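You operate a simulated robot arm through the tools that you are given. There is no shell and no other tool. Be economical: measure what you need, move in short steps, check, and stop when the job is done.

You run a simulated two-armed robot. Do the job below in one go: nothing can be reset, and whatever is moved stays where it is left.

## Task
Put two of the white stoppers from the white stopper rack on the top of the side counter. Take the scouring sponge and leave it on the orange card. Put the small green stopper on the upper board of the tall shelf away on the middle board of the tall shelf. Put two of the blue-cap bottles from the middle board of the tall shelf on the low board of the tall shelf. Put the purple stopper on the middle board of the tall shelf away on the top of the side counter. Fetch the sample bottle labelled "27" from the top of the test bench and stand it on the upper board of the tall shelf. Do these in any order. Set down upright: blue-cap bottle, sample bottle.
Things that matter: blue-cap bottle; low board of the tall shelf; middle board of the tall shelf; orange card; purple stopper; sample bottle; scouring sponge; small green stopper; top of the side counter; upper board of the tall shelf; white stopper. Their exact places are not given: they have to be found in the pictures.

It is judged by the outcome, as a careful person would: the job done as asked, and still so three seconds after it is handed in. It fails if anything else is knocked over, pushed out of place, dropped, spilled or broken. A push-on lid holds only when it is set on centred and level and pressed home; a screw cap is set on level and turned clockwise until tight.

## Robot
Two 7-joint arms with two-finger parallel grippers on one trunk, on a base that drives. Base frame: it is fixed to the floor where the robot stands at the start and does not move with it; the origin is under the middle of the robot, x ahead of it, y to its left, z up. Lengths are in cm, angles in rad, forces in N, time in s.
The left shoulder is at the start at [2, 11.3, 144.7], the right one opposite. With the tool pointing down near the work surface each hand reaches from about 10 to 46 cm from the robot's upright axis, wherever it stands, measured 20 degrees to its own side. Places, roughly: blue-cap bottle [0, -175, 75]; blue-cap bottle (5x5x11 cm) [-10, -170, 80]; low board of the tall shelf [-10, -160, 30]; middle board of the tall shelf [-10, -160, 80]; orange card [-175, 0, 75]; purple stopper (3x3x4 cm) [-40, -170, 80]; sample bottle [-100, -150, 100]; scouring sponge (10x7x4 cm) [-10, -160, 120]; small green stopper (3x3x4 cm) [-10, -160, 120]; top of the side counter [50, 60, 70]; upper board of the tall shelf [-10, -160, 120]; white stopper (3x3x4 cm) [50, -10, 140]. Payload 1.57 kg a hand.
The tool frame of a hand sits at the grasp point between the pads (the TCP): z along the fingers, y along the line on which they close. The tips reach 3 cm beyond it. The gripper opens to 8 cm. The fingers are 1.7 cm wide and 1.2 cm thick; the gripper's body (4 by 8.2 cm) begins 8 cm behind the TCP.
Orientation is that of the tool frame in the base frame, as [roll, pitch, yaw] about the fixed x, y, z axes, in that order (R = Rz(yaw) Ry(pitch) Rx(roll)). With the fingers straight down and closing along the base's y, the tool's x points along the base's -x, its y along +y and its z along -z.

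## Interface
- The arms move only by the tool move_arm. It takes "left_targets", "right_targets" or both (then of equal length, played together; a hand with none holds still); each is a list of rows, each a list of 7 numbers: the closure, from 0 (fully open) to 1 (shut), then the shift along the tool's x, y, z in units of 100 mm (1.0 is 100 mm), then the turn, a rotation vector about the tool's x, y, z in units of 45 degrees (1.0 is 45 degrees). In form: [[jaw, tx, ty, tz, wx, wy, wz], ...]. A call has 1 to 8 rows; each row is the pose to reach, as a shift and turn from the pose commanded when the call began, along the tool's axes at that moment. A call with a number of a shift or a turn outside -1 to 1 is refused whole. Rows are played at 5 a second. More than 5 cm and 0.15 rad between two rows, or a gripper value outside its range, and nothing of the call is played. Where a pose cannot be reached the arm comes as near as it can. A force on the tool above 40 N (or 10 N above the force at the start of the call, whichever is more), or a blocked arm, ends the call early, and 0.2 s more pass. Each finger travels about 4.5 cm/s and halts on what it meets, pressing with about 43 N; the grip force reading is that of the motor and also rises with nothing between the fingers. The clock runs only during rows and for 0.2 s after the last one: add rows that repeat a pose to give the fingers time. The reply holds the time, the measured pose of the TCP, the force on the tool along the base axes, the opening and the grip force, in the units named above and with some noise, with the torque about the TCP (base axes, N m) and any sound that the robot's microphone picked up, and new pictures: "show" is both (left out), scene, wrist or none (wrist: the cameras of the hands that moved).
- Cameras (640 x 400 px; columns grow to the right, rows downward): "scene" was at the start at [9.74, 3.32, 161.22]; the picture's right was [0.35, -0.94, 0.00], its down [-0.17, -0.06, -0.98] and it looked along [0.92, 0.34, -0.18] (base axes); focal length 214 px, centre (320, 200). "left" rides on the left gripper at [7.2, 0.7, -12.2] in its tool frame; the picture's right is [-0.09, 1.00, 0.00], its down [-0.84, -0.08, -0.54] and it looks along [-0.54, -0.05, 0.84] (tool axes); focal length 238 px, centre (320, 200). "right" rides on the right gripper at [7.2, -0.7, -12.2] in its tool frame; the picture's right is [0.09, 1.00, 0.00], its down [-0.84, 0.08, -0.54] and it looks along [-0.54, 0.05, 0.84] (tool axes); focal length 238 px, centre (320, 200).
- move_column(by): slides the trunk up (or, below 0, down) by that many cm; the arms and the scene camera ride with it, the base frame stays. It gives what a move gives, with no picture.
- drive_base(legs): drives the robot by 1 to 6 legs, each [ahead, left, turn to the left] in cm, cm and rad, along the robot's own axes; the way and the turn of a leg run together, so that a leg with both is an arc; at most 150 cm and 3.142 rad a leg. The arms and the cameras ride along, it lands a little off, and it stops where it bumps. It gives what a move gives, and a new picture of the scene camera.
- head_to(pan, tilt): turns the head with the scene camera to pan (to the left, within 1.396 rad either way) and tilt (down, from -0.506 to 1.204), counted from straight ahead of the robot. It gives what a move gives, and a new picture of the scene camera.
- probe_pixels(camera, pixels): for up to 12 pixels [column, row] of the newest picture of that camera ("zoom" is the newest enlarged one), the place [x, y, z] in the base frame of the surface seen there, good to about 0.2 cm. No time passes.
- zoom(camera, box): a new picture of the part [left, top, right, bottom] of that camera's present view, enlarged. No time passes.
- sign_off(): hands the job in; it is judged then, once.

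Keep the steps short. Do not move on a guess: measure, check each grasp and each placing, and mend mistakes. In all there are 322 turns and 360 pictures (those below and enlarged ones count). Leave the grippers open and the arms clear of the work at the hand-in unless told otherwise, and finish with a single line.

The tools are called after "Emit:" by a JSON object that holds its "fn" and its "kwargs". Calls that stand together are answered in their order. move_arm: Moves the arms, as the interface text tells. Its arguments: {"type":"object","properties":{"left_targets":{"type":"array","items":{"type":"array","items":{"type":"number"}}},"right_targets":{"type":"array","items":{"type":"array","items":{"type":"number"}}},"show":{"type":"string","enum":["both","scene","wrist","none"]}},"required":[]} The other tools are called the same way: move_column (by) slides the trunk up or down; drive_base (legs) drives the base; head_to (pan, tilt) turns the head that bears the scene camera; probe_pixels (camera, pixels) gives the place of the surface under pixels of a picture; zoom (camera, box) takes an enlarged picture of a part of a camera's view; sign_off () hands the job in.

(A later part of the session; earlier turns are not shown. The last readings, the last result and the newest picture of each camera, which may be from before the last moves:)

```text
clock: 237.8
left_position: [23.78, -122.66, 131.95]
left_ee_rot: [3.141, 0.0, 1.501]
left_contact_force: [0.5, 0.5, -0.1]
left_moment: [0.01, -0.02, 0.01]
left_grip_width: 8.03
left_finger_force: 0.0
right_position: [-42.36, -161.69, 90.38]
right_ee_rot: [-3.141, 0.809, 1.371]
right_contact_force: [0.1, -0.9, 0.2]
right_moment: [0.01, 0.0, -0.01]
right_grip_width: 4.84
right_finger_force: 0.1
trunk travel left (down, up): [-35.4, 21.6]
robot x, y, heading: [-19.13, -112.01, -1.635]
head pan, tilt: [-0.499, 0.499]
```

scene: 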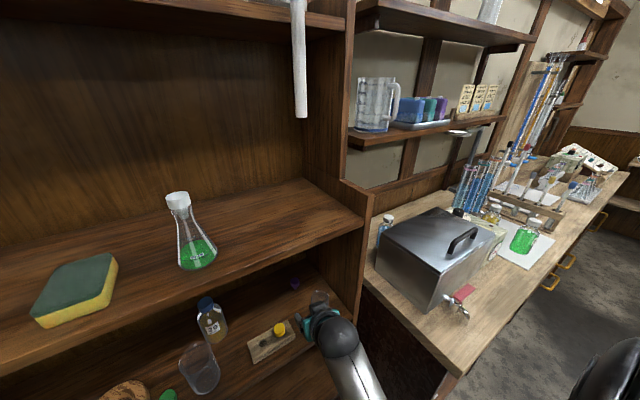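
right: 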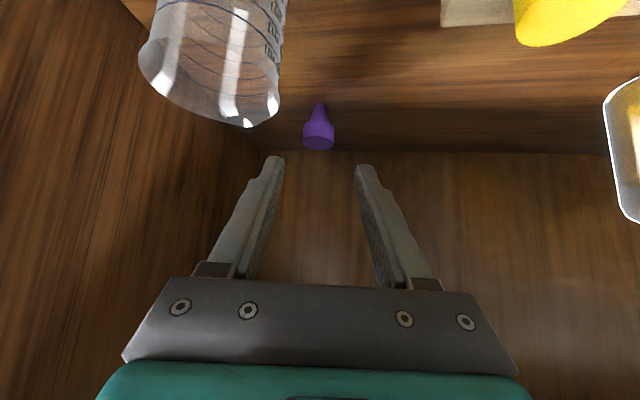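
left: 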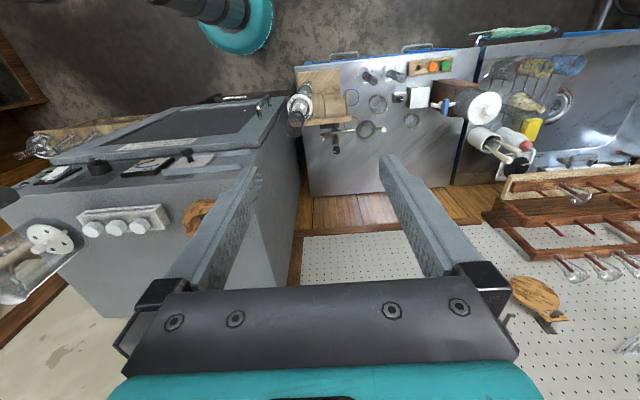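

Emit:
{"fn": "move_arm", "kwargs": {"right_targets": [[0.4, 0, -0.01, 0.35, 0, 0, 0], [0.4, 0.01, -0.01, 0.7, 0, 0, 0], [0.4, 0.02, -0.01, 0.9, 0, 0, 0], [0.4, 0.02, -0.01, 0.995, 0, 0, 0], [0.4, 0.02, -0.01, 0.995, 0, 0, 0]], "show": "wrist"}}

```text
clock: 239.1
left_position: [23.78, -122.8, 131.95]
left_ee_rot: [3.141, 0.0, 1.504]
left_contact_force: [0.4, 0.2, -0.1]
left_moment: [0.02, 0.0, -0.01]
left_grip_width: 8.01
left_finger_force: 0.0
right_position: [-43.87, -168.35, 83.21]
right_ee_rot: [-3.14, 0.808, 1.375]
right_contact_force: [-0.6, -0.2, -0.5]
right_moment: [0.0, 0.02, 0.0]
right_grip_width: 4.82
right_finger_force: 0.1
trunk travel left (down, up): [-35.4, 21.6]
robot x, y, heading: [-19.01, -112.05, -1.631]
head pan, tilt: [-0.499, 0.499]
```

right: 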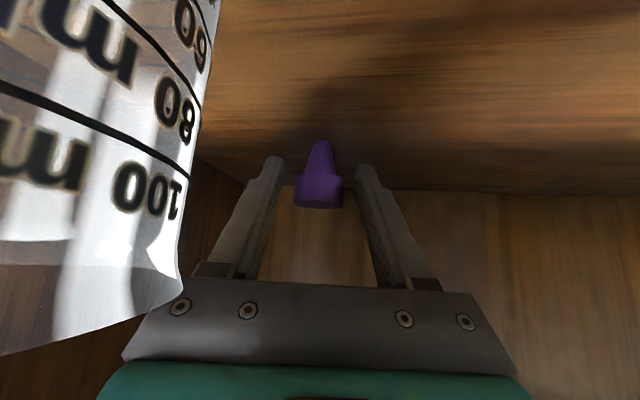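

The stopper is between the fingers. Close and lift back along the axis.

Emit:
{"fn": "move_arm", "kwargs": {"right_targets": [[0.7, 0, 0, 0, 0, 0, 0], [1, 0, 0, 0, 0, 0, 0], [1, 0, 0, 0, 0, 0, 0], [1, 0, 0, 0, 0, 0, 0], [1, 0, 0, -0.25, 0, 0, 0], [1, 0, 0, -0.55, 0, 0, 0], [1, 0, 0, -0.85, 0, 0, 0], [1, 0, 0, -1, 0, 0, 0]], "show": "wrist"}}

```text
clock: 240.8
left_position: [23.75, -122.75, 132.09]
left_ee_rot: [3.138, 0.001, 1.503]
left_contact_force: [-0.5, 0.0, -1.1]
left_moment: [-0.02, 0.01, 0.01]
left_grip_width: 7.99
left_finger_force: 0.0
right_position: [-42.37, -161.25, 90.19]
right_ee_rot: [-3.139, 0.807, 1.373]
right_contact_force: [0.1, -0.2, 0.3]
right_moment: [-0.01, 0.02, 0.03]
right_grip_width: 2.75
right_finger_force: 38.1
trunk travel left (down, up): [-35.4, 21.6]
robot x, y, heading: [-19.15, -112.19, -1.633]
head pan, tilt: [-0.499, 0.499]
```

right: 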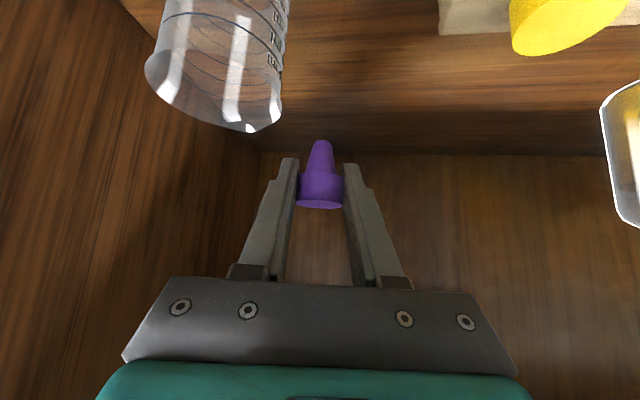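

Purple held. I retrace over the beaker and out.

Emit:
{"fn": "move_arm", "kwargs": {"right_targets": [[1, -0.05, 0, -0.46, 0, 0, 0], [1, 0.17, 0, -0.73, 0, 0, 0], [1, 0.4, 0, -1, 0, 0, 0]], "show": "none"}}

Emit:
{"fn": "drive_base", "kwargs": {"legs": [[-30, 0, 0]]}}

```text
clock: 241.7
left_position: [23.85, -122.8, 132.12]
left_ee_rot: [3.14, 0.001, 1.504]
left_contact_force: [1.0, 0.2, -0.3]
left_moment: [-0.03, -0.02, -0.01]
left_grip_width: 8.04
left_finger_force: 0.0
right_position: [-40.32, -151.38, 94.18]
right_ee_rot: [-3.141, 0.807, 1.374]
right_contact_force: [-0.4, -0.7, -0.1]
right_moment: [-0.02, 0.03, -0.02]
right_grip_width: 2.76
right_finger_force: 38.6
trunk travel left (down, up): [-35.4, 21.6]
robot x, y, heading: [-19.01, -112.15, -1.64]
head pan, tilt: [-0.499, 0.499]
```

```text
clock: 243.7
left_position: [25.77, -92.64, 132.05]
left_ee_rot: [-3.142, 0.001, 1.505]
left_contact_force: [0.0, -0.6, 1.0]
left_moment: [-0.03, 0.0, 0.02]
left_grip_width: 8.02
left_finger_force: 0.0
right_position: [-38.34, -121.54, 94.22]
right_ee_rot: [-3.139, 0.808, 1.374]
right_contact_force: [1.1, 0.2, 0.0]
right_moment: [0.0, -0.03, -0.02]
right_grip_width: 2.78
right_finger_force: 37.6
trunk travel left (down, up): [-35.4, 21.6]
robot x, y, heading: [-17.07, -82.12, -1.635]
head pan, tilt: [-0.499, 0.499]
```

scene: 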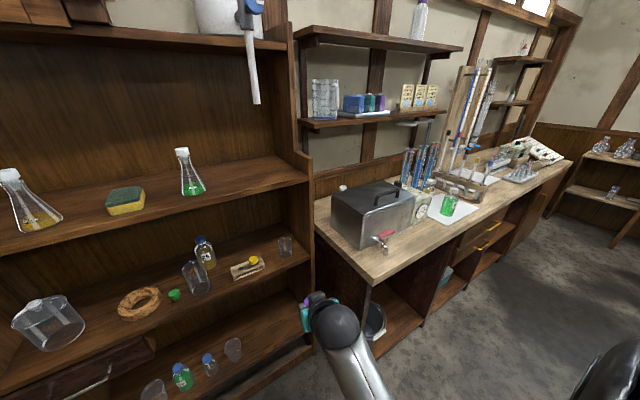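

Purple held; shelf undisturbed. I carry it to the side counter: free front-left area at about (28, 93.5), left of the stopper block. I back up, turn to face +x and drive left along x≈−28.

Emit:
{"fn": "drive_base", "kwargs": {"legs": [[-40, 0, 0], [0, 0, 1.635], [-14, 150, 0]]}}

Emit:
{"fn": "head_to", "kwargs": {"pan": -0.1, "tilt": 0.75}}

```text
refused: leg 3 is longer than a leg can be; nothing moved
```

```text
clock: 244.6
left_position: [25.6, -92.79, 132.0]
left_ee_rot: [3.14, 0.0, 1.505]
left_contact_force: [-0.5, 0.5, -0.8]
left_moment: [0.0, 0.0, 0.0]
left_grip_width: 8.02
left_finger_force: 0.0
right_position: [-38.5, -121.67, 94.17]
right_ee_rot: [-3.14, 0.808, 1.373]
right_contact_force: [0.9, 0.7, 0.2]
right_moment: [-0.03, -0.02, 0.03]
right_grip_width: 2.76
right_finger_force: 38.0
trunk travel left (down, up): [-35.4, 21.6]
robot x, y, heading: [-17.16, -82.0, -1.638]
head pan, tilt: [-0.099, 0.75]
```

scene: 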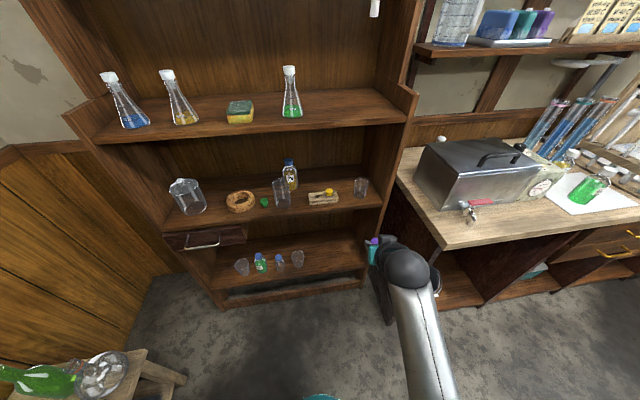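

Emit:
{"fn": "drive_base", "kwargs": {"legs": [[-40, 0, 0], [0, 0, 1.635], [-14, 100, 0], [0, 48, 0]]}}

```text
clock: 258.3
left_position: [-18.34, 148.92, 131.95]
left_ee_rot: [-3.141, 0.0, 3.126]
left_contact_force: [-0.1, 0.2, -0.5]
left_moment: [0.01, -0.01, -0.02]
left_grip_width: 8.02
left_finger_force: 0.0
right_position: [13.74, 86.22, 94.22]
right_ee_rot: [-3.137, 0.808, 2.997]
right_contact_force: [-0.3, -0.1, -0.3]
right_moment: [-0.04, 0.01, 0.01]
right_grip_width: 2.73
right_finger_force: 37.8
trunk travel left (down, up): [-35.4, 21.6]
robot x, y, heading: [-26.85, 105.58, -0.016]
head pan, tilt: [-0.099, 0.75]
```

scene: 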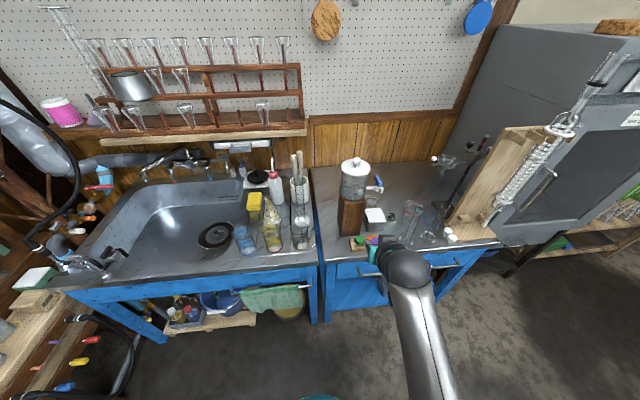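

Emit:
{"fn": "zoom", "kwargs": {"camera": "scene", "box": [290, 190, 470, 290]}}

Emit:
{"fn": "probe_pixels", "kwargs": {"camera": "zoom", "pixels": [[130, 220], [160, 205], [160, 160], [120, 245], [185, 175], [215, 200], [100, 245], [145, 240], [110, 200], [180, 230], [90, 180], [130, 190]]}}

```text
3.56 times, centred on (380, 240) of scene
```

zoom: 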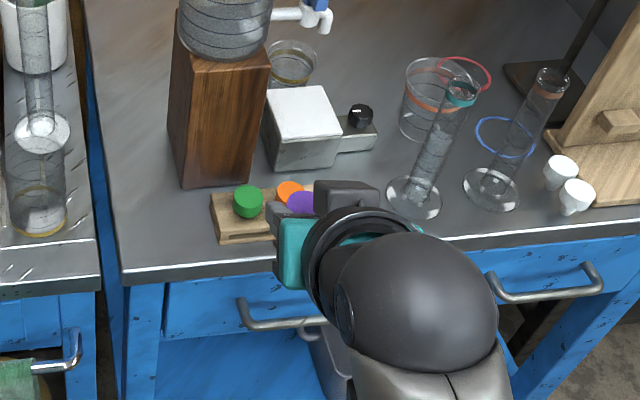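

```text
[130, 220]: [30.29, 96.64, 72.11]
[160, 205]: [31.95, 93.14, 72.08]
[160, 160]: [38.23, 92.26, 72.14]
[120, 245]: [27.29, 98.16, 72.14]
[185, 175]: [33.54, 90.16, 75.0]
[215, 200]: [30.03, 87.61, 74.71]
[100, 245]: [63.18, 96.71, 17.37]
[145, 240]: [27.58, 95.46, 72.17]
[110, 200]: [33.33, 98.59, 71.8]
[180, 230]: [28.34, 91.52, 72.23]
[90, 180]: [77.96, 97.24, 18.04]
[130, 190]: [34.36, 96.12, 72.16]
```

The free area is y 91–98, x 26–36. I check what is on my left before driving nearer.

Emit:
{"fn": "probe_pixels", "kwargs": {"camera": "scene", "pixels": [[20, 330], [65, 385], [10, 385], [100, 320], [30, 240], [90, 365], [40, 300], [130, 350]]}}

Emit:
{"fn": "move_arm", "kwargs": {"right_targets": [[1, 0, 0.3, 0, 0, 0, 0], [1, 0, 0.6, 0, 0, 0, 0], [1, 0, 0.86, 0, 0, 0, 0], [1, 0, 0.86, 0, 0, 0, 0]], "show": "none"}}

```text
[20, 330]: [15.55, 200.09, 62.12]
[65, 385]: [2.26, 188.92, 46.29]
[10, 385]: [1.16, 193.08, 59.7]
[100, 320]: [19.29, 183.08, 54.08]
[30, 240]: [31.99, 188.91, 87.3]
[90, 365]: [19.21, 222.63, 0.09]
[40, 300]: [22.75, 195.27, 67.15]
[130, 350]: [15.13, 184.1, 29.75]
```

```text
clock: 259.5
left_position: [-18.26, 148.93, 131.97]
left_ee_rot: [3.141, -0.001, 3.125]
left_contact_force: [0.1, 0.2, -0.3]
left_moment: [0.03, -0.02, -0.02]
left_grip_width: 8.02
left_finger_force: 0.0
right_position: [14.9, 91.43, 93.51]
right_ee_rot: [-2.99, 0.816, 3.119]
right_contact_force: [0.9, 0.8, -0.3]
right_moment: [0.03, 0.01, -0.02]
right_grip_width: 2.74
right_finger_force: 38.0
trunk travel left (down, up): [-35.4, 21.6]
robot x, y, heading: [-27.02, 105.89, -0.013]
head pan, tilt: [-0.099, 0.75]
stopped in row 4 (right hand): the arm was blocked; the commanded pose is now the measured one
```

The posture does not allow more inward motion; the left side is clear (objects only beyond y 183), so I'll drive instead. I undo part of the shift and straighten the hand.

Emit:
{"fn": "move_arm", "kwargs": {"right_targets": [[1, 0, -0.2, -0.05, 0, 0, 0], [1, 0, -0.35, -0.08, -0.04, 0, 0.05], [1, 0, -0.35, -0.08, -0.078, 0, 0.107], [1, 0, -0.35, -0.08, -0.078, 0, 0.107]], "show": "none"}}

Emit:
{"fn": "move_column", "kwargs": {"by": -15}}

```text
clock: 260.5
left_position: [-18.34, 148.79, 132.11]
left_ee_rot: [3.138, -0.001, 3.126]
left_contact_force: [0.3, -0.3, -0.1]
left_moment: [0.03, -0.04, 0.01]
left_grip_width: 8.02
left_finger_force: 0.0
right_position: [13.84, 88.38, 94.51]
right_ee_rot: [3.138, 0.822, 2.99]
right_contact_force: [0.2, -0.1, -0.8]
right_moment: [-0.01, -0.02, 0.0]
right_grip_width: 2.76
right_finger_force: 38.1
trunk travel left (down, up): [-35.4, 21.6]
robot x, y, heading: [-26.66, 105.44, -0.009]
head pan, tilt: [-0.099, 0.75]
```

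```text
clock: 262.2
left_position: [-18.31, 148.77, 116.99]
left_ee_rot: [3.137, 0.0, 3.127]
left_contact_force: [0.4, -0.4, 0.3]
left_moment: [-0.03, -0.03, 0.01]
left_grip_width: 8.01
left_finger_force: 0.0
right_position: [13.87, 88.32, 79.43]
right_ee_rot: [3.137, 0.822, 2.993]
right_contact_force: [0.8, 0.0, 0.7]
right_moment: [-0.06, 0.05, -0.02]
right_grip_width: 2.76
right_finger_force: 38.3
trunk travel left (down, up): [-20.4, 36.6]
robot x, y, heading: [-26.9, 105.5, -0.013]
head pan, tilt: [-0.099, 0.75]
```

Emit:
{"fn": "drive_base", "kwargs": {"legs": [[0, 6.6, 0], [15, 0, 0]]}}

Emit:
{"fn": "zoom", "kwargs": {"camera": "right", "box": [0, 0, 640, 400]}}

```text
clock: 264.2
left_position: [-3.29, 155.24, 117.06]
left_ee_rot: [3.139, -0.001, 3.126]
left_contact_force: [-0.9, 0.2, -0.1]
left_moment: [0.03, 0.04, -0.04]
left_grip_width: 8.0
left_finger_force: 0.0
right_position: [29.03, 94.69, 79.41]
right_ee_rot: [3.138, 0.822, 2.992]
right_contact_force: [1.3, 0.3, -1.2]
right_moment: [-0.03, 0.0, 0.01]
right_grip_width: 2.74
right_finger_force: 37.6
trunk travel left (down, up): [-20.4, 36.6]
robot x, y, heading: [-11.82, 112.04, -0.015]
head pan, tilt: [-0.099, 0.75]
```

scene: 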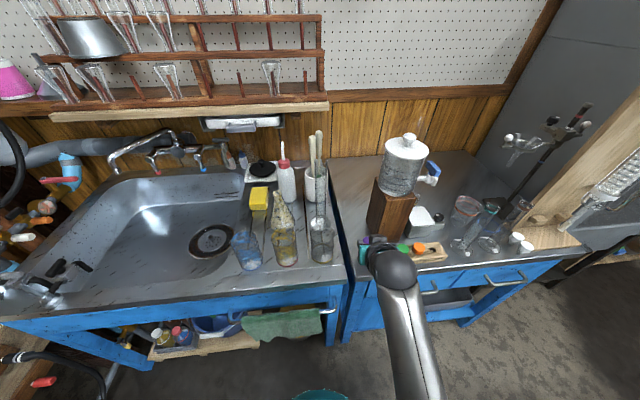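

```text
1.00 times, centred on (320, 200) of right (not enlarged: the box is as wide or as high as the picture)
```

zoom: 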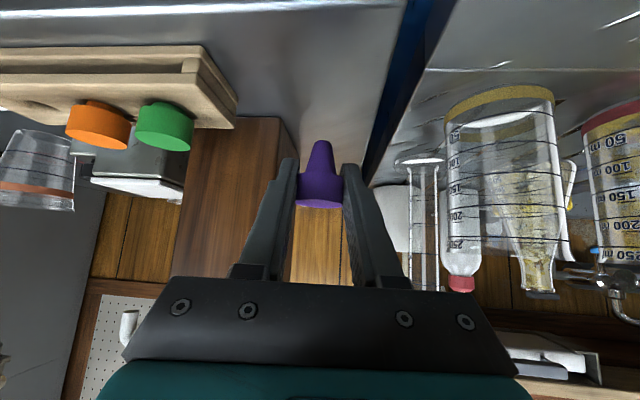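

Stopper hangs over the free area. I lower it about 4.2 cm gently.

Emit:
{"fn": "move_arm", "kwargs": {"right_targets": [[1, 0.11, 0, 0.1, 0, 0, 0], [1, 0.2, 0, 0.187, 0, 0, 0], [1, 0.26, 0, 0.24, 0, 0, 0], [1, 0.29, 0, 0.27, 0, 0, 0], [1, 0.3, 0, 0.28, 0, 0, 0], [1, 0.306, 0, 0.285, 0, 0, 0]], "show": "none"}}

```text
clock: 265.6
left_position: [-3.19, 155.24, 117.05]
left_ee_rot: [3.139, -0.001, 3.127]
left_contact_force: [-0.5, 0.4, -0.3]
left_moment: [0.0, 0.0, 0.01]
left_grip_width: 8.0
left_finger_force: 0.1
right_position: [28.89, 94.66, 75.25]
right_ee_rot: [3.137, 0.823, 2.989]
right_contact_force: [-1.8, -0.4, 2.5]
right_moment: [-0.01, 0.05, -0.02]
right_grip_width: 2.73
right_finger_force: 38.0
trunk travel left (down, up): [-20.4, 36.6]
robot x, y, heading: [-11.91, 112.23, -0.009]
head pan, tilt: [-0.099, 0.75]
```

Contact. Release and withdraw along the fingers.

Emit:
{"fn": "move_arm", "kwargs": {"right_targets": [[1, 0.005, 0, 0.005, 0, 0, 0], [0.6, 0.005, 0, 0.005, 0, 0, 0], [0.5, 0.005, 0, 0.005, 0, 0, 0], [0.5, 0.005, 0, 0.005, 0, 0, 0], [0.5, 0, 0, -0.2, 0, 0, 0], [0.5, 0, 0, -0.45, 0, 0, 0], [0.5, 0, 0, -0.7, 0, 0, 0]], "show": "wrist"}}

```text
clock: 267.2
left_position: [-3.36, 155.3, 117.07]
left_ee_rot: [3.14, 0.0, 3.126]
left_contact_force: [0.1, 0.5, -0.2]
left_moment: [-0.03, 0.0, -0.01]
left_grip_width: 8.02
left_finger_force: 0.0
right_position: [23.91, 95.47, 80.02]
right_ee_rot: [3.138, 0.822, 2.991]
right_contact_force: [0.2, -0.5, -0.8]
right_moment: [0.03, -0.03, 0.0]
right_grip_width: 3.99
right_finger_force: 0.0
trunk travel left (down, up): [-20.4, 36.6]
robot x, y, heading: [-11.49, 112.17, -0.011]
head pan, tilt: [-0.099, 0.75]
```

right: 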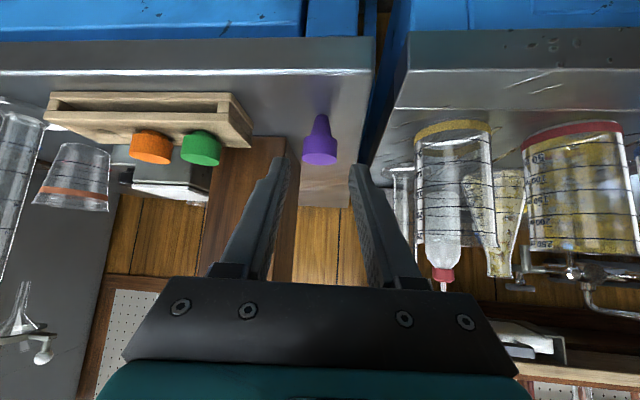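

Purple stopper stands on the side counter. Now to the test bench: raise the trunk, back off and drive over.

Emit:
{"fn": "move_column", "kwargs": {"by": 25}}

Emit:
{"fn": "drive_base", "kwargs": {"legs": [[-22, 0, 0], [0, 0, -1.56], [150, 0, 0], [38, 0, 0], [0, -58, 0]]}}

Emit:
{"fn": "head_to", "kwargs": {"pan": -0.15, "tilt": 0.5}}

```text
clock: 269.8
left_position: [-3.28, 155.17, 142.01]
left_ee_rot: [3.141, 0.0, 3.127]
left_contact_force: [-0.3, 0.4, 0.0]
left_moment: [-0.01, 0.0, -0.01]
left_grip_width: 8.02
left_finger_force: 0.0
right_position: [23.93, 95.39, 104.99]
right_ee_rot: [3.137, 0.823, 2.993]
right_contact_force: [-0.5, -0.5, 0.3]
right_moment: [-0.02, -0.01, -0.02]
right_grip_width: 4.0
right_finger_force: 0.0
trunk travel left (down, up): [-45.4, 11.6]
robot x, y, heading: [-12.39, 112.0, -0.018]
head pan, tilt: [-0.099, 0.75]
```

```text
clock: 287.2
left_position: [-49.08, -83.53, 141.95]
left_ee_rot: [3.139, 0.0, 1.567]
left_contact_force: [0.0, 0.1, 0.3]
left_moment: [-0.05, 0.0, -0.02]
left_grip_width: 8.0
left_finger_force: 0.0
right_position: [-108.51, -111.58, 104.99]
right_ee_rot: [3.136, 0.823, 1.429]
right_contact_force: [0.1, -0.3, -1.1]
right_moment: [0.02, 0.0, 0.01]
right_grip_width: 4.0
right_finger_force: 0.0
trunk travel left (down, up): [-45.4, 11.6]
robot x, y, heading: [-92.31, -75.83, -1.575]
head pan, tilt: [-0.099, 0.75]
```

scene: 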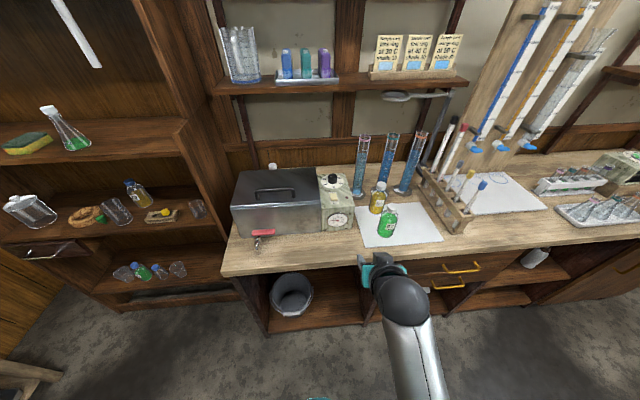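

```text
clock: 288.0
left_position: [-49.05, -83.76, 141.99]
left_ee_rot: [3.14, 0.001, 1.565]
left_contact_force: [-0.3, 0.1, -0.3]
left_moment: [0.0, 0.01, -0.05]
left_grip_width: 7.97
left_finger_force: 0.0
right_position: [-108.51, -111.52, 104.95]
right_ee_rot: [3.137, 0.822, 1.429]
right_contact_force: [-0.5, 0.0, 0.5]
right_moment: [-0.04, -0.02, 0.01]
right_grip_width: 4.02
right_finger_force: 0.1
trunk travel left (down, up): [-45.4, 11.6]
robot x, y, heading: [-92.66, -75.71, -1.573]
head pan, tilt: [-0.15, 0.499]
```

scene: 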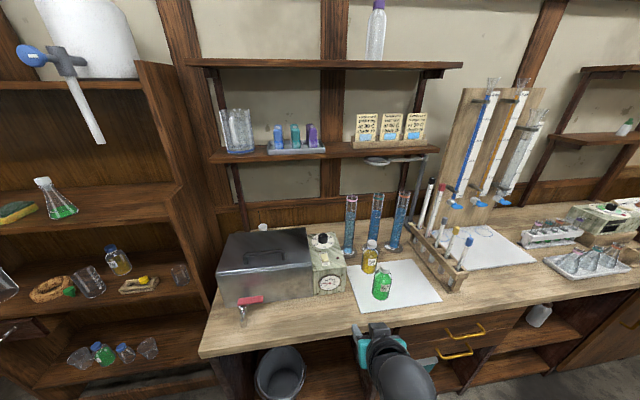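

Emit:
{"fn": "zoom", "kwargs": {"camera": "scene", "box": [330, 180, 450, 310]}}

Emit:
{"fn": "zoom", "kwargs": {"camera": "scene", "box": [205, 200, 365, 330]}}

Emit:
{"fn": "zoom", "kwargs": {"camera": "scene", "box": [430, 90, 640, 290]}}

```text
3.08 times, centred on (390, 245) of scene
```

zoom: 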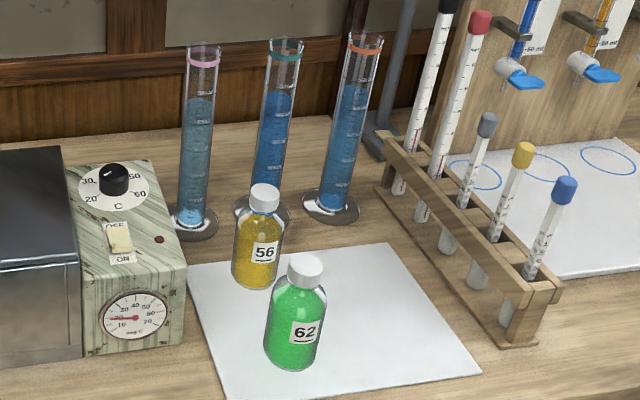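

```text
3.08 times, centred on (285, 265) of scene
```

zoom: 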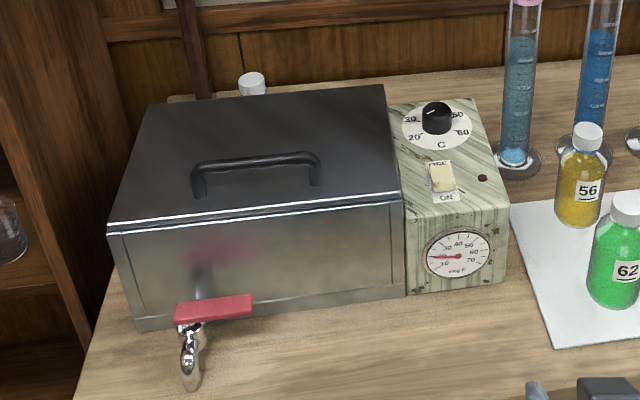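

```text
2.00 times, centred on (535, 190) of scene
```

zoom: 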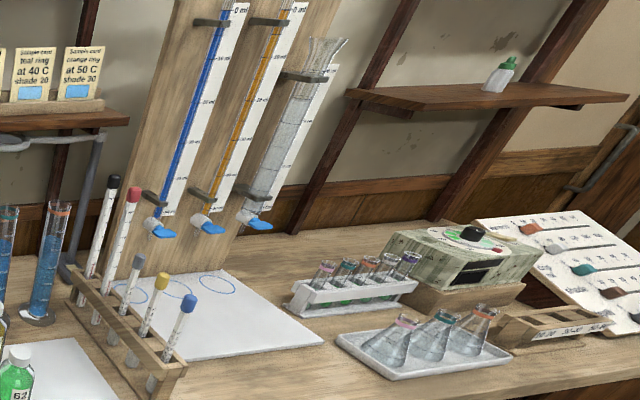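

"56" and "62" are visible; a third white cap shows behind the water bath at px (263,227). I locate it.

Emit:
{"fn": "probe_pixels", "kwargs": {"camera": "scene", "pixels": [[263, 225], [263, 228], [259, 227], [267, 227], [300, 232], [226, 250], [220, 232], [240, 238], [312, 296], [218, 300], [245, 210], [210, 225]]}}

Emit:
{"fn": "zoom", "kwargs": {"camera": "scene", "box": [205, 200, 305, 270]}}

```text
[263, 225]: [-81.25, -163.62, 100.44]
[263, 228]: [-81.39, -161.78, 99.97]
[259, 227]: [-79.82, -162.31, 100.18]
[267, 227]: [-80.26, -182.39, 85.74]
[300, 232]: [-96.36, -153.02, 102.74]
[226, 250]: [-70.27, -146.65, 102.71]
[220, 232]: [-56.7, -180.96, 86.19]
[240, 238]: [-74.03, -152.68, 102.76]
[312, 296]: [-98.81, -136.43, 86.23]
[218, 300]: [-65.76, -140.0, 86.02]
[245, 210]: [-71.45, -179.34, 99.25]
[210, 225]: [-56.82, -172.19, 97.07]
```

```text
5.71 times, centred on (255, 235) of scene
```

zoom: 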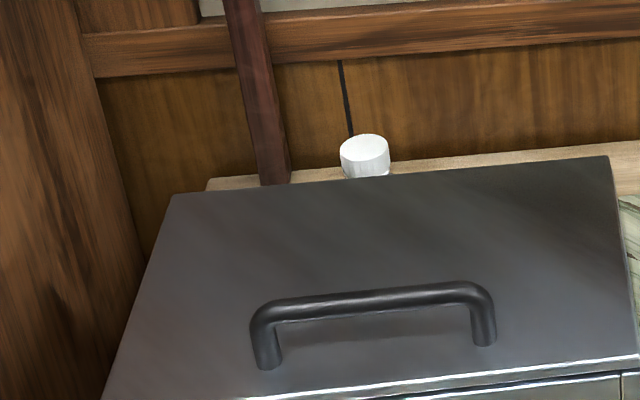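

The bottle is behind the bath: cap at (−80.9, −163.3, 100.4). I measure the shelf above it, the bath's back edge and handle.

Emit:
{"fn": "probe_pixels", "kwargs": {"camera": "scene", "pixels": [[265, 160], [265, 157], [265, 152], [330, 158], [265, 226], [285, 229], [265, 245], [270, 253], [238, 130], [300, 150], [290, 210], [230, 215]]}}

```text
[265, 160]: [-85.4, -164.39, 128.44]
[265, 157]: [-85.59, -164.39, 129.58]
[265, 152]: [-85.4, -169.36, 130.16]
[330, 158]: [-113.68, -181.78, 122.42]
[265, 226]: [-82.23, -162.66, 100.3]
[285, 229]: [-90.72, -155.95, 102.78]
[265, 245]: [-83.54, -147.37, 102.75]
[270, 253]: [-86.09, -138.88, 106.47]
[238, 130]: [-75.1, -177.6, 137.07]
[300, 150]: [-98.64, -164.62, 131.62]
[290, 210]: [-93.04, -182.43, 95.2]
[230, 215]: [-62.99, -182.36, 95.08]
```

Reaching it means passing over the bath (top z 102.7), where the wrist camera hangs in the way. I test in the open whether the right hand can be flipped 180° so the camera sits on the far/upper side. First I back off and level the hand to point down.

Emit:
{"fn": "drive_base", "kwargs": {"legs": [[-30, 0, 0]]}}

Emit:
{"fn": "move_arm", "kwargs": {"right_targets": [[0, -0.1, 0, 0, 0, 0.15, 0], [0, -0.2, 0, 0, 0, 0.3, 0], [0, -0.3, 0, 0, 0, 0.45, 0], [0, -0.3, 0, 0, 0, 0.6, 0], [0, -0.3, 0, 0, 0, 0.75, 0], [0, -0.3, 0, 0, 0, 0.9, 0], [0, -0.3, 0, 0, 0, 1, 0]], "show": "none"}}

Emit:
{"fn": "move_arm", "kwargs": {"right_targets": [[0, 0, 0, -0.2, 0, 0, 0.17], [0, 0, 0, -0.3, 0, 0, 0.34], [0, 0, 0, -0.3, 0, 0, 0.51], [0, 0, 0, -0.3, 0, 0, 0.68], [0, 0, 0, -0.3, 0, 0, 0.84], [0, 0, 0, -0.3, 0, 0, 1]], "show": "none"}}

Emit:
{"fn": "move_arm", "kwargs": {"right_targets": [[0, 0, 0, 0, 0, 0, 0.17], [0, 0, 0, 0, 0, 0, 0.34], [0, 0, 0, 0, 0, 0, 0.51], [0, 0, 0, 0, 0, 0, 0.68], [0, 0, 0, 0, 0, 0, 0.84], [0, 0, 0, 0, 0, 0, 1]], "show": "none"}}

```text
clock: 290.0
left_position: [-48.92, -53.94, 142.02]
left_ee_rot: [3.139, 0.0, 1.565]
left_contact_force: [0.3, 1.0, -0.3]
left_moment: [-0.03, 0.01, 0.0]
left_grip_width: 7.99
left_finger_force: 0.1
right_position: [-108.47, -81.91, 104.99]
right_ee_rot: [3.138, 0.822, 1.431]
right_contact_force: [0.6, 0.3, -0.4]
right_moment: [0.02, -0.05, 0.0]
right_grip_width: 4.01
right_finger_force: 0.0
trunk travel left (down, up): [-45.4, 11.6]
robot x, y, heading: [-92.32, -45.98, -1.577]
head pan, tilt: [-0.15, 0.499]
```

scene: 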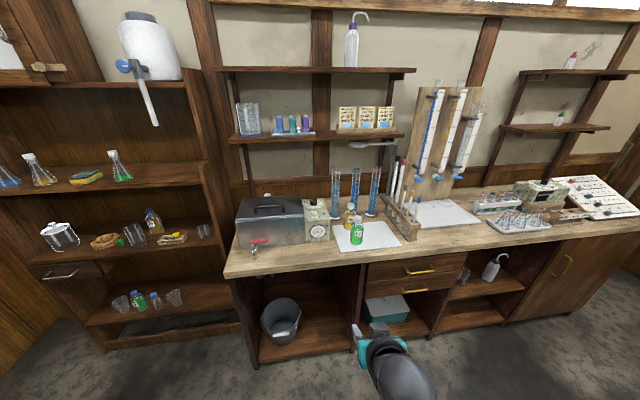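

```text
clock: 291.4
left_position: [-48.86, -54.09, 142.09]
left_ee_rot: [3.14, 0.001, 1.565]
left_contact_force: [0.0, 0.0, 0.1]
left_moment: [-0.05, -0.03, 0.02]
left_grip_width: 8.02
left_finger_force: 0.0
right_position: [-116.66, -83.15, 106.44]
right_ee_rot: [-2.961, 0.133, 1.404]
right_contact_force: [0.1, -0.5, 0.1]
right_moment: [0.01, -0.04, 0.01]
right_grip_width: 8.0
right_finger_force: 0.0
right hand out of reach, approached as far as the arm can: row 6, 7
trunk travel left (down, up): [-45.4, 11.6]
robot x, y, heading: [-92.34, -46.1, -1.573]
head pan, tilt: [-0.15, 0.499]
stopped in row 7 (right hand): the arm was blocked; the commanded pose is now the measured one
```

```text
clock: 292.1
left_position: [-48.9, -54.04, 142.02]
left_ee_rot: [3.139, 0.0, 1.565]
left_contact_force: [-0.3, -0.6, 0.2]
left_moment: [-0.01, -0.01, 0.01]
left_grip_width: 7.98
left_finger_force: 0.0
right_position: [-122.45, -81.95, 110.01]
right_ee_rot: [-2.87, 0.232, 1.086]
right_contact_force: [-0.1, 0.1, -0.8]
right_moment: [-0.03, -0.06, -0.03]
right_grip_width: 7.99
right_finger_force: 0.0
trunk travel left (down, up): [-45.4, 11.6]
robot x, y, heading: [-92.58, -45.75, -1.577]
head pan, tilt: [-0.15, 0.499]
stopped in row 3 (right hand): the arm was blocked; the commanded pose is now the measured one
```

```text
clock: 293.4
left_position: [-48.95, -53.95, 141.9]
left_ee_rot: [3.139, 0.001, 1.566]
left_contact_force: [0.1, -0.5, 0.5]
left_moment: [-0.01, -0.01, 0.02]
left_grip_width: 8.0
left_finger_force: 0.2
right_position: [-128.59, -80.84, 111.99]
right_ee_rot: [-3.015, 0.472, 0.358]
right_contact_force: [-0.3, 0.9, -0.4]
right_moment: [0.01, -0.01, -0.01]
right_grip_width: 8.01
right_finger_force: 0.0
trunk travel left (down, up): [-45.4, 11.6]
robot x, y, heading: [-92.23, -45.9, -1.575]
head pan, tilt: [-0.15, 0.499]
stopped in row 6 (right hand): the arm was blocked; the commanded pose is now the measured one
```

The arm keeps blocking itself; I look at its posture.

Emit:
{"fn": "head_to", "kwargs": {"pan": -0.8, "tilt": 0.9}}

```text
clock: 294.4
left_position: [-49.0, -54.06, 142.03]
left_ee_rot: [3.139, 0.0, 1.565]
left_contact_force: [0.3, -0.3, -0.8]
left_moment: [-0.01, 0.01, 0.0]
left_grip_width: 7.97
left_finger_force: 0.0
right_position: [-128.49, -80.8, 111.96]
right_ee_rot: [-3.015, 0.468, 0.361]
right_contact_force: [0.1, 0.8, 0.6]
right_moment: [0.02, 0.0, 0.01]
right_grip_width: 8.0
right_finger_force: 0.0
trunk travel left (down, up): [-45.4, 11.6]
robot x, y, heading: [-92.16, -46.55, -1.572]
head pan, tilt: [-0.799, 0.901]
```

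scene: 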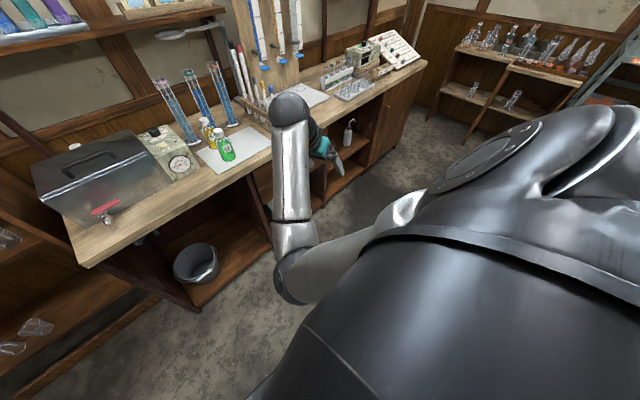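

The elbow has dropped in front of the torso. I raise the hand 18 cm (and slightly outward) to bring the elbow back out.

Emit:
{"fn": "move_arm", "kwargs": {"right_targets": [[0, -0.1, 0, -0.25, 0, 0, 0], [0, -0.2, 0, -0.5, 0, 0, 0], [0, -0.3, 0, -0.7, 0, 0, 0], [0, -0.4, 0, -0.9, 0, 0, 0]], "show": "none"}}

Emit:
{"fn": "move_arm", "kwargs": {"right_targets": [[0, -0.1, 0, -0.25, 0, 0.1, 0], [0, -0.2, 0, -0.5, 0, 0.2, 0], [0, -0.3, 0, -0.7, 0, 0.3, 0], [0, -0.4, 0, -0.9, 0, 0.45, 0]], "show": "scene"}}

```text
clock: 295.4
left_position: [-48.89, -53.94, 141.98]
left_ee_rot: [3.139, 0.0, 1.566]
left_contact_force: [0.2, -1.0, -0.3]
left_moment: [-0.01, 0.03, -0.01]
left_grip_width: 7.99
left_finger_force: 0.1
right_position: [-127.6, -81.81, 121.75]
right_ee_rot: [-3.013, 0.466, 0.358]
right_contact_force: [-0.4, -0.2, -0.7]
right_moment: [0.03, -0.01, 0.03]
right_grip_width: 8.02
right_finger_force: 0.0
trunk travel left (down, up): [-45.4, 11.6]
robot x, y, heading: [-92.44, -46.03, -1.574]
head pan, tilt: [-0.799, 0.901]
```

```text
clock: 296.4
left_position: [-48.97, -54.03, 142.08]
left_ee_rot: [3.138, -0.001, 1.565]
left_contact_force: [0.5, 0.1, 0.4]
left_moment: [-0.01, -0.03, 0.0]
left_grip_width: 8.02
left_finger_force: 0.2
right_position: [-126.74, -82.52, 131.41]
right_ee_rot: [-3.027, 0.114, 0.318]
right_contact_force: [-0.2, -0.6, -0.1]
right_moment: [-0.01, 0.03, 0.01]
right_grip_width: 8.0
right_finger_force: 0.1
trunk travel left (down, up): [-45.4, 11.6]
robot x, y, heading: [-91.92, -46.13, -1.573]
head pan, tilt: [-0.799, 0.901]
```

scene: 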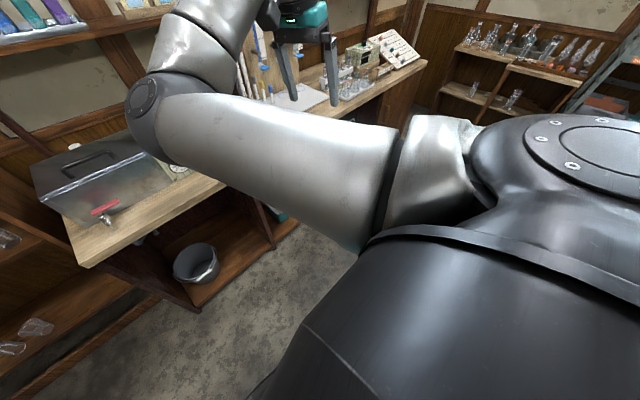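

At this height there is freedom again. I level the hand and continue the flip.

Emit:
{"fn": "move_arm", "kwargs": {"right_targets": [[0, 0, 0, 0, -0.05, 0.08, 0.17], [0, 0, 0, 0, -0.1, 0.12, 0.34], [0, 0, 0, 0, -0.12, 0.13, 0.51], [0, 0, 0, 0, -0.12, 0.13, 0.68], [0, 0, 0, 0, -0.12, 0.13, 0.84], [0, 0, 0, 0, -0.12, 0.13, 0.98]], "show": "none"}}

Emit:
{"fn": "move_arm", "kwargs": {"right_targets": [[0, 0, 0, 0, 0, 0, 0.17], [0, 0, 0, 0, 0, 0, 0.34], [0, 0, 0, 0, 0, 0, 0.51], [0, 0, 0, 0, 0, 0, 0.68], [0, 0, 0, 0, 0, 0, 0.84], [0, 0, 0, 0, 0, 0, 0.98]], "show": "scene"}}

```text
refused: row 1 steps farther than a row can; nothing moved
```

```text
clock: 297.8
left_position: [-49.04, -54.0, 142.02]
left_ee_rot: [3.139, 0.001, 1.564]
left_contact_force: [-0.1, 0.0, -0.5]
left_moment: [-0.02, 0.0, -0.02]
left_grip_width: 8.03
left_finger_force: 0.1
right_position: [-126.81, -82.6, 131.43]
right_ee_rot: [-3.142, 0.162, -0.464]
right_contact_force: [-0.6, -0.3, -0.3]
right_moment: [-0.06, 0.01, 0.0]
right_grip_width: 8.01
right_finger_force: 0.1
trunk travel left (down, up): [-45.4, 11.6]
robot x, y, heading: [-92.29, -46.3, -1.575]
head pan, tilt: [-0.799, 0.901]
```

scene: 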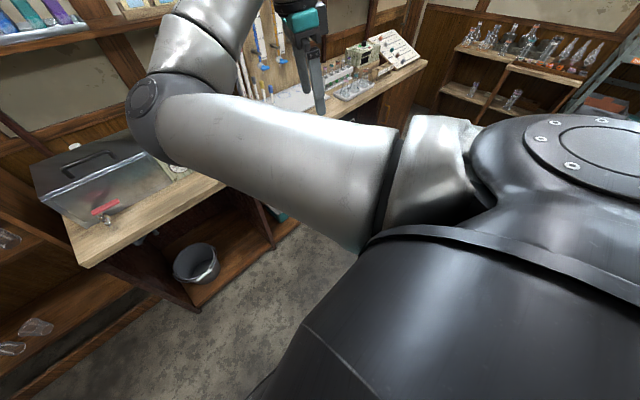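

The flip works: continue 1.1 rad more.

Emit:
{"fn": "move_arm", "kwargs": {"right_targets": [[0, 0, 0, 0, 0, 0, 0.17], [0, 0, 0, 0, 0, 0, 0.34], [0, 0, 0, 0, 0, 0, 0.51], [0, 0, 0, 0, 0, 0, 0.68], [0, 0, 0, 0, 0, 0, 0.85]], "show": "none"}}

Emit:
{"fn": "move_arm", "kwargs": {"right_targets": [[0, 0, 0, 0, 0, 0, 0.17], [0, 0, 0, 0, 0, 0, 0.34], [0, 0, 0, 0, 0, 0, 0.5], [0, 0, 0, 0, 0, 0, 0.56], [0, 0, 0, 0, 0, 0, 0.56]], "show": "scene"}}

```text
clock: 299.0
left_position: [-49.01, -54.03, 141.95]
left_ee_rot: [3.14, 0.001, 1.566]
left_contact_force: [0.0, -1.2, 0.1]
left_moment: [-0.03, 0.01, 0.04]
left_grip_width: 8.0
left_finger_force: 0.0
right_position: [-126.84, -82.63, 131.34]
right_ee_rot: [3.041, 0.127, -1.137]
right_contact_force: [1.3, 0.2, -0.1]
right_moment: [0.01, -0.01, -0.04]
right_grip_width: 7.97
right_finger_force: 0.1
trunk travel left (down, up): [-45.4, 11.6]
robot x, y, heading: [-92.21, -46.03, -1.569]
head pan, tilt: [-0.799, 0.901]
```

```text
clock: 300.2
left_position: [-49.06, -54.05, 142.1]
left_ee_rot: [3.141, 0.0, 1.567]
left_contact_force: [-0.4, 0.0, -1.0]
left_moment: [0.01, -0.01, 0.03]
left_grip_width: 8.01
left_finger_force: 0.0
right_position: [-126.75, -82.67, 131.42]
right_ee_rot: [2.998, 0.074, -1.573]
right_contact_force: [-0.1, 1.3, 0.4]
right_moment: [0.02, 0.0, -0.01]
right_grip_width: 8.01
right_finger_force: 0.1
trunk travel left (down, up): [-45.4, 11.6]
robot x, y, heading: [-92.62, -46.15, -1.569]
head pan, tilt: [-0.799, 0.901]
```

scene: 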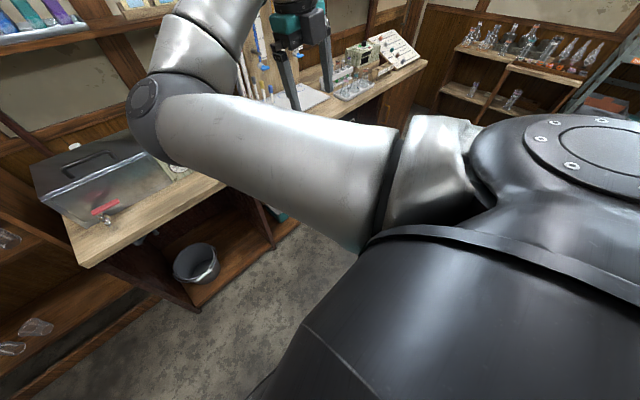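

Flipped: the camera is now on the far side. Next: correct the roll, tilt 25° forward, and bring the hand inward, still in the open.

Emit:
{"fn": "move_arm", "kwargs": {"right_targets": [[0, 0, -0.2, 0, 0.09, 0.1, 0], [0, 0, -0.4, 0, 0.17, 0.22, 0], [0, 0, -0.6, 0, 0.17, 0.37, 0], [0, 0, -0.8, 0, 0.17, 0.52, 0], [0, 0, -1, 0, 0.17, 0.65, 0], [0, 0, -1, 0, 0.17, 0.65, 0]], "show": "none"}}

Emit:
{"fn": "move_column", "kwargs": {"by": -12}}

Emit:
{"fn": "head_to", "kwargs": {"pan": 0.1, "tilt": 0.5}}

```text
clock: 301.6
left_position: [-48.81, -54.14, 141.94]
left_ee_rot: [3.139, -0.002, 1.565]
left_contact_force: [0.4, 0.2, -0.5]
left_moment: [0.05, 0.03, 0.01]
left_grip_width: 7.98
left_finger_force: 0.1
right_position: [-125.47, -83.29, 130.75]
right_ee_rot: [3.124, -0.437, -1.53]
right_contact_force: [0.5, 0.2, -0.4]
right_moment: [0.02, -0.01, 0.01]
right_grip_width: 7.99
right_finger_force: 0.0
right hand out of reach, approached as far as the arm can: row 2, 3, 4, 5, 6
trunk travel left (down, up): [-45.4, 11.6]
robot x, y, heading: [-92.52, -46.33, -1.574]
head pan, tilt: [-0.799, 0.901]
```

```text
clock: 303.1
left_position: [-48.97, -54.05, 130.07]
left_ee_rot: [3.14, -0.001, 1.566]
left_contact_force: [-0.5, 0.4, 0.8]
left_moment: [0.0, 0.05, 0.04]
left_grip_width: 8.02
left_finger_force: 0.0
right_position: [-125.5, -83.21, 118.86]
right_ee_rot: [3.127, -0.437, -1.532]
right_contact_force: [0.4, 0.0, -1.2]
right_moment: [0.0, -0.02, 0.01]
right_grip_width: 8.01
right_finger_force: 0.0
trunk travel left (down, up): [-33.4, 23.6]
robot x, y, heading: [-92.23, -45.88, -1.573]
head pan, tilt: [-0.799, 0.901]
```

```text
clock: 304.3
left_position: [-48.87, -54.03, 130.01]
left_ee_rot: [3.139, -0.002, 1.566]
left_contact_force: [-0.1, -0.7, 0.3]
left_moment: [0.0, -0.01, 0.0]
left_grip_width: 7.99
left_finger_force: 0.1
right_position: [-125.58, -83.14, 118.77]
right_ee_rot: [3.125, -0.434, -1.533]
right_contact_force: [0.8, 0.2, 0.1]
right_moment: [-0.03, 0.0, 0.02]
right_grip_width: 7.99
right_finger_force: 0.1
trunk travel left (down, up): [-33.4, 23.6]
robot x, y, heading: [-92.58, -45.99, -1.572]
head pan, tilt: [0.099, 0.499]
```

scene: 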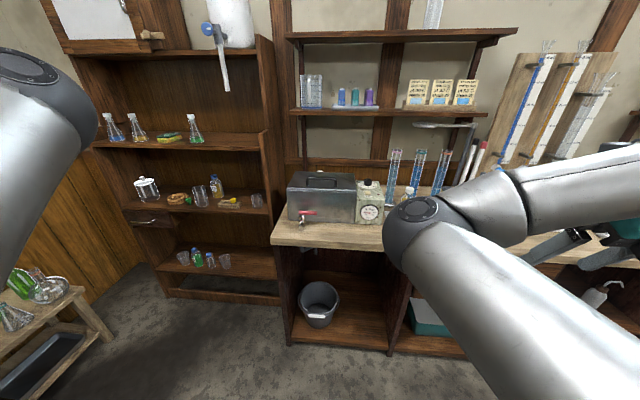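

I extend the hand forward and a bit inward to see what this arm posture allows.

Emit:
{"fn": "move_arm", "kwargs": {"right_targets": [[0, 0.25, -0.1, 0.12, 0, 0, 0], [0, 0.5, -0.2, 0.24, 0, 0, 0], [0, 0.75, -0.3, 0.35, 0, 0, 0], [0, 1, -0.4, 0.46, 0, 0, 0], [0, 1, -0.4, 0.46, 0, 0, 0]], "show": "none"}}

Emit:
{"fn": "move_arm", "kwargs": {"right_targets": [[0, 0.2, -0.3, 0.1, 0, 0, 0], [0, 0.4, -0.6, 0.2, 0, 0, 0], [0, 0.6, -0.9, 0.3, 0, 0, 0], [0, 0.6, -0.9, 0.3, 0, 0, 0]], "show": "scene"}}

```text
clock: 305.5
left_position: [-48.98, -54.01, 129.93]
left_ee_rot: [3.139, 0.0, 1.565]
left_contact_force: [-0.7, -0.2, -0.1]
left_moment: [-0.03, 0.0, 0.01]
left_grip_width: 8.0
left_finger_force: 0.0
right_position: [-121.24, -93.99, 118.74]
right_ee_rot: [3.126, -0.437, -1.532]
right_contact_force: [-0.4, -0.3, -0.6]
right_moment: [-0.01, -0.01, 0.03]
right_grip_width: 8.01
right_finger_force: 0.0
right hand out of reach, approached as far as the arm can: row 1, 2
trunk travel left (down, up): [-33.4, 23.6]
robot x, y, heading: [-92.1, -46.04, -1.57]
head pan, tilt: [0.099, 0.499]
```

```text
clock: 306.5
left_position: [-48.99, -54.13, 130.01]
left_ee_rot: [3.139, 0.0, 1.565]
left_contact_force: [-0.6, 0.9, 0.4]
left_moment: [0.01, 0.02, 0.01]
left_grip_width: 8.01
left_finger_force: 0.1
right_position: [-111.99, -100.46, 118.6]
right_ee_rot: [3.129, -0.436, -1.532]
right_contact_force: [-0.4, 0.9, -0.2]
right_moment: [-0.01, 0.04, 0.0]
right_grip_width: 7.99
right_finger_force: 0.0
trunk travel left (down, up): [-33.4, 23.6]
robot x, y, heading: [-92.53, -45.77, -1.572]
head pan, tilt: [0.099, 0.499]
```

scene: 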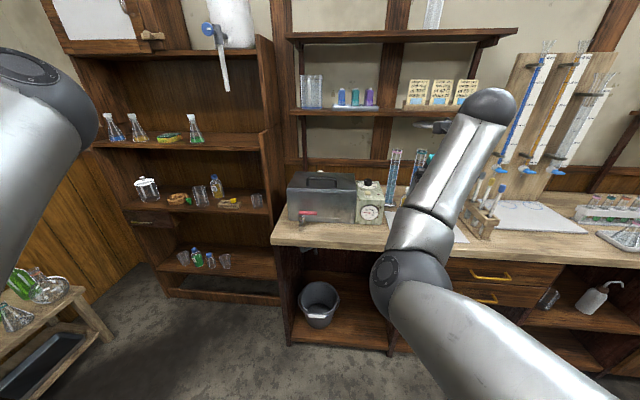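

The arm extends well this way (54.6 cm ahead). I lower the trunk 4.6 cm, move 31 cm left and 40 ahead, then check over the bath.

Emit:
{"fn": "move_column", "kwargs": {"by": -4.6}}

Emit:
{"fn": "drive_base", "kwargs": {"legs": [[0, 31, 0], [40, 0, 0]]}}

Emit:
{"fn": "zoom", "kwargs": {"camera": "right", "box": [0, 0, 640, 400]}}

```text
clock: 307.4
left_position: [-48.99, -53.93, 125.45]
left_ee_rot: [3.14, -0.002, 1.565]
left_contact_force: [-1.1, 0.5, -0.9]
left_moment: [0.01, 0.01, 0.02]
left_grip_width: 8.01
left_finger_force: 0.0
right_position: [-111.93, -100.43, 113.95]
right_ee_rot: [3.124, -0.436, -1.534]
right_contact_force: [-0.1, -0.9, 0.4]
right_moment: [0.0, 0.01, 0.0]
right_grip_width: 7.98
right_finger_force: 0.0
trunk travel left (down, up): [-28.8, 28.2]
robot x, y, heading: [-92.28, -45.66, -1.575]
head pan, tilt: [0.099, 0.499]
```

```text
clock: 311.6
left_position: [-18.14, -94.08, 125.33]
left_ee_rot: [3.14, -0.001, 1.561]
left_contact_force: [0.2, 0.1, -0.3]
left_moment: [-0.01, 0.01, 0.02]
left_grip_width: 8.0
left_finger_force: 0.0
right_position: [-81.29, -140.38, 113.98]
right_ee_rot: [3.125, -0.435, -1.536]
right_contact_force: [0.3, 0.5, 0.3]
right_moment: [-0.01, -0.01, -0.01]
right_grip_width: 7.99
right_finger_force: 0.1
trunk travel left (down, up): [-28.8, 28.2]
robot x, y, heading: [-61.24, -85.96, -1.58]
head pan, tilt: [0.099, 0.499]
```

scene: 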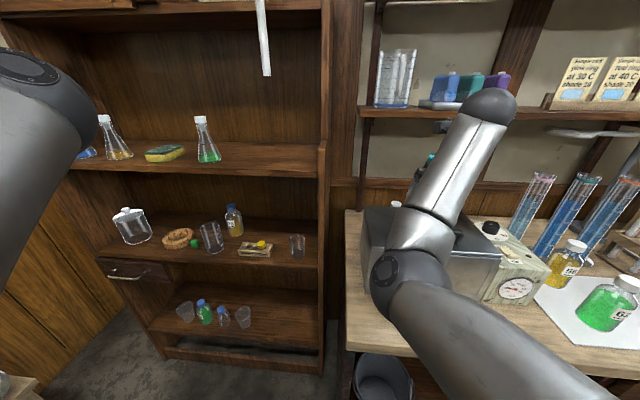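

```text
1.00 times, centred on (320, 200) of right (not enlarged: the box is as wide or as high as the picture)
```

zoom: 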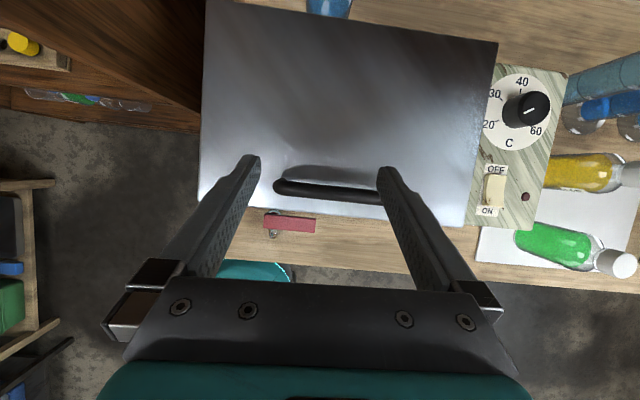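

The view is good: the bath, its handle, and a blue bottle at top (330,5) beyond it. I drive 15 cm further, then lower to z≈107.

Emit:
{"fn": "drive_base", "kwargs": {"legs": [[15, 0, 0]]}}

Emit:
{"fn": "zoom", "kwargs": {"camera": "right", "box": [0, 0, 640, 400]}}

```text
clock: 312.9
left_position: [-18.15, -109.28, 125.38]
left_ee_rot: [3.14, -0.003, 1.566]
left_contact_force: [-0.7, 0.5, 0.4]
left_moment: [0.02, 0.0, -0.02]
left_grip_width: 8.01
left_finger_force: 0.0
right_position: [-81.34, -155.42, 114.0]
right_ee_rot: [3.125, -0.434, -1.535]
right_contact_force: [-0.6, -0.2, -0.5]
right_moment: [0.04, -0.01, -0.03]
right_grip_width: 8.01
right_finger_force: 0.0
trunk travel left (down, up): [-28.8, 28.2]
robot x, y, heading: [-61.46, -100.85, -1.576]
head pan, tilt: [0.099, 0.499]
```

scene: 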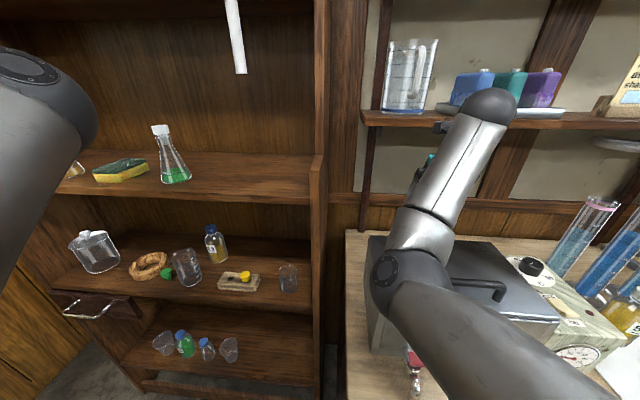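

```text
1.00 times, centred on (320, 200) of right (not enlarged: the box is as wide or as high as the picture)
```

zoom: 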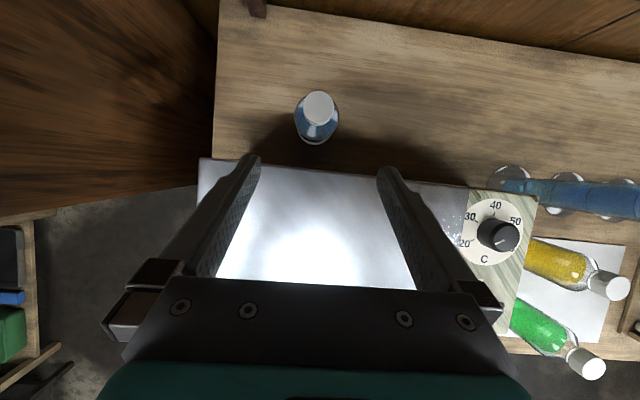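

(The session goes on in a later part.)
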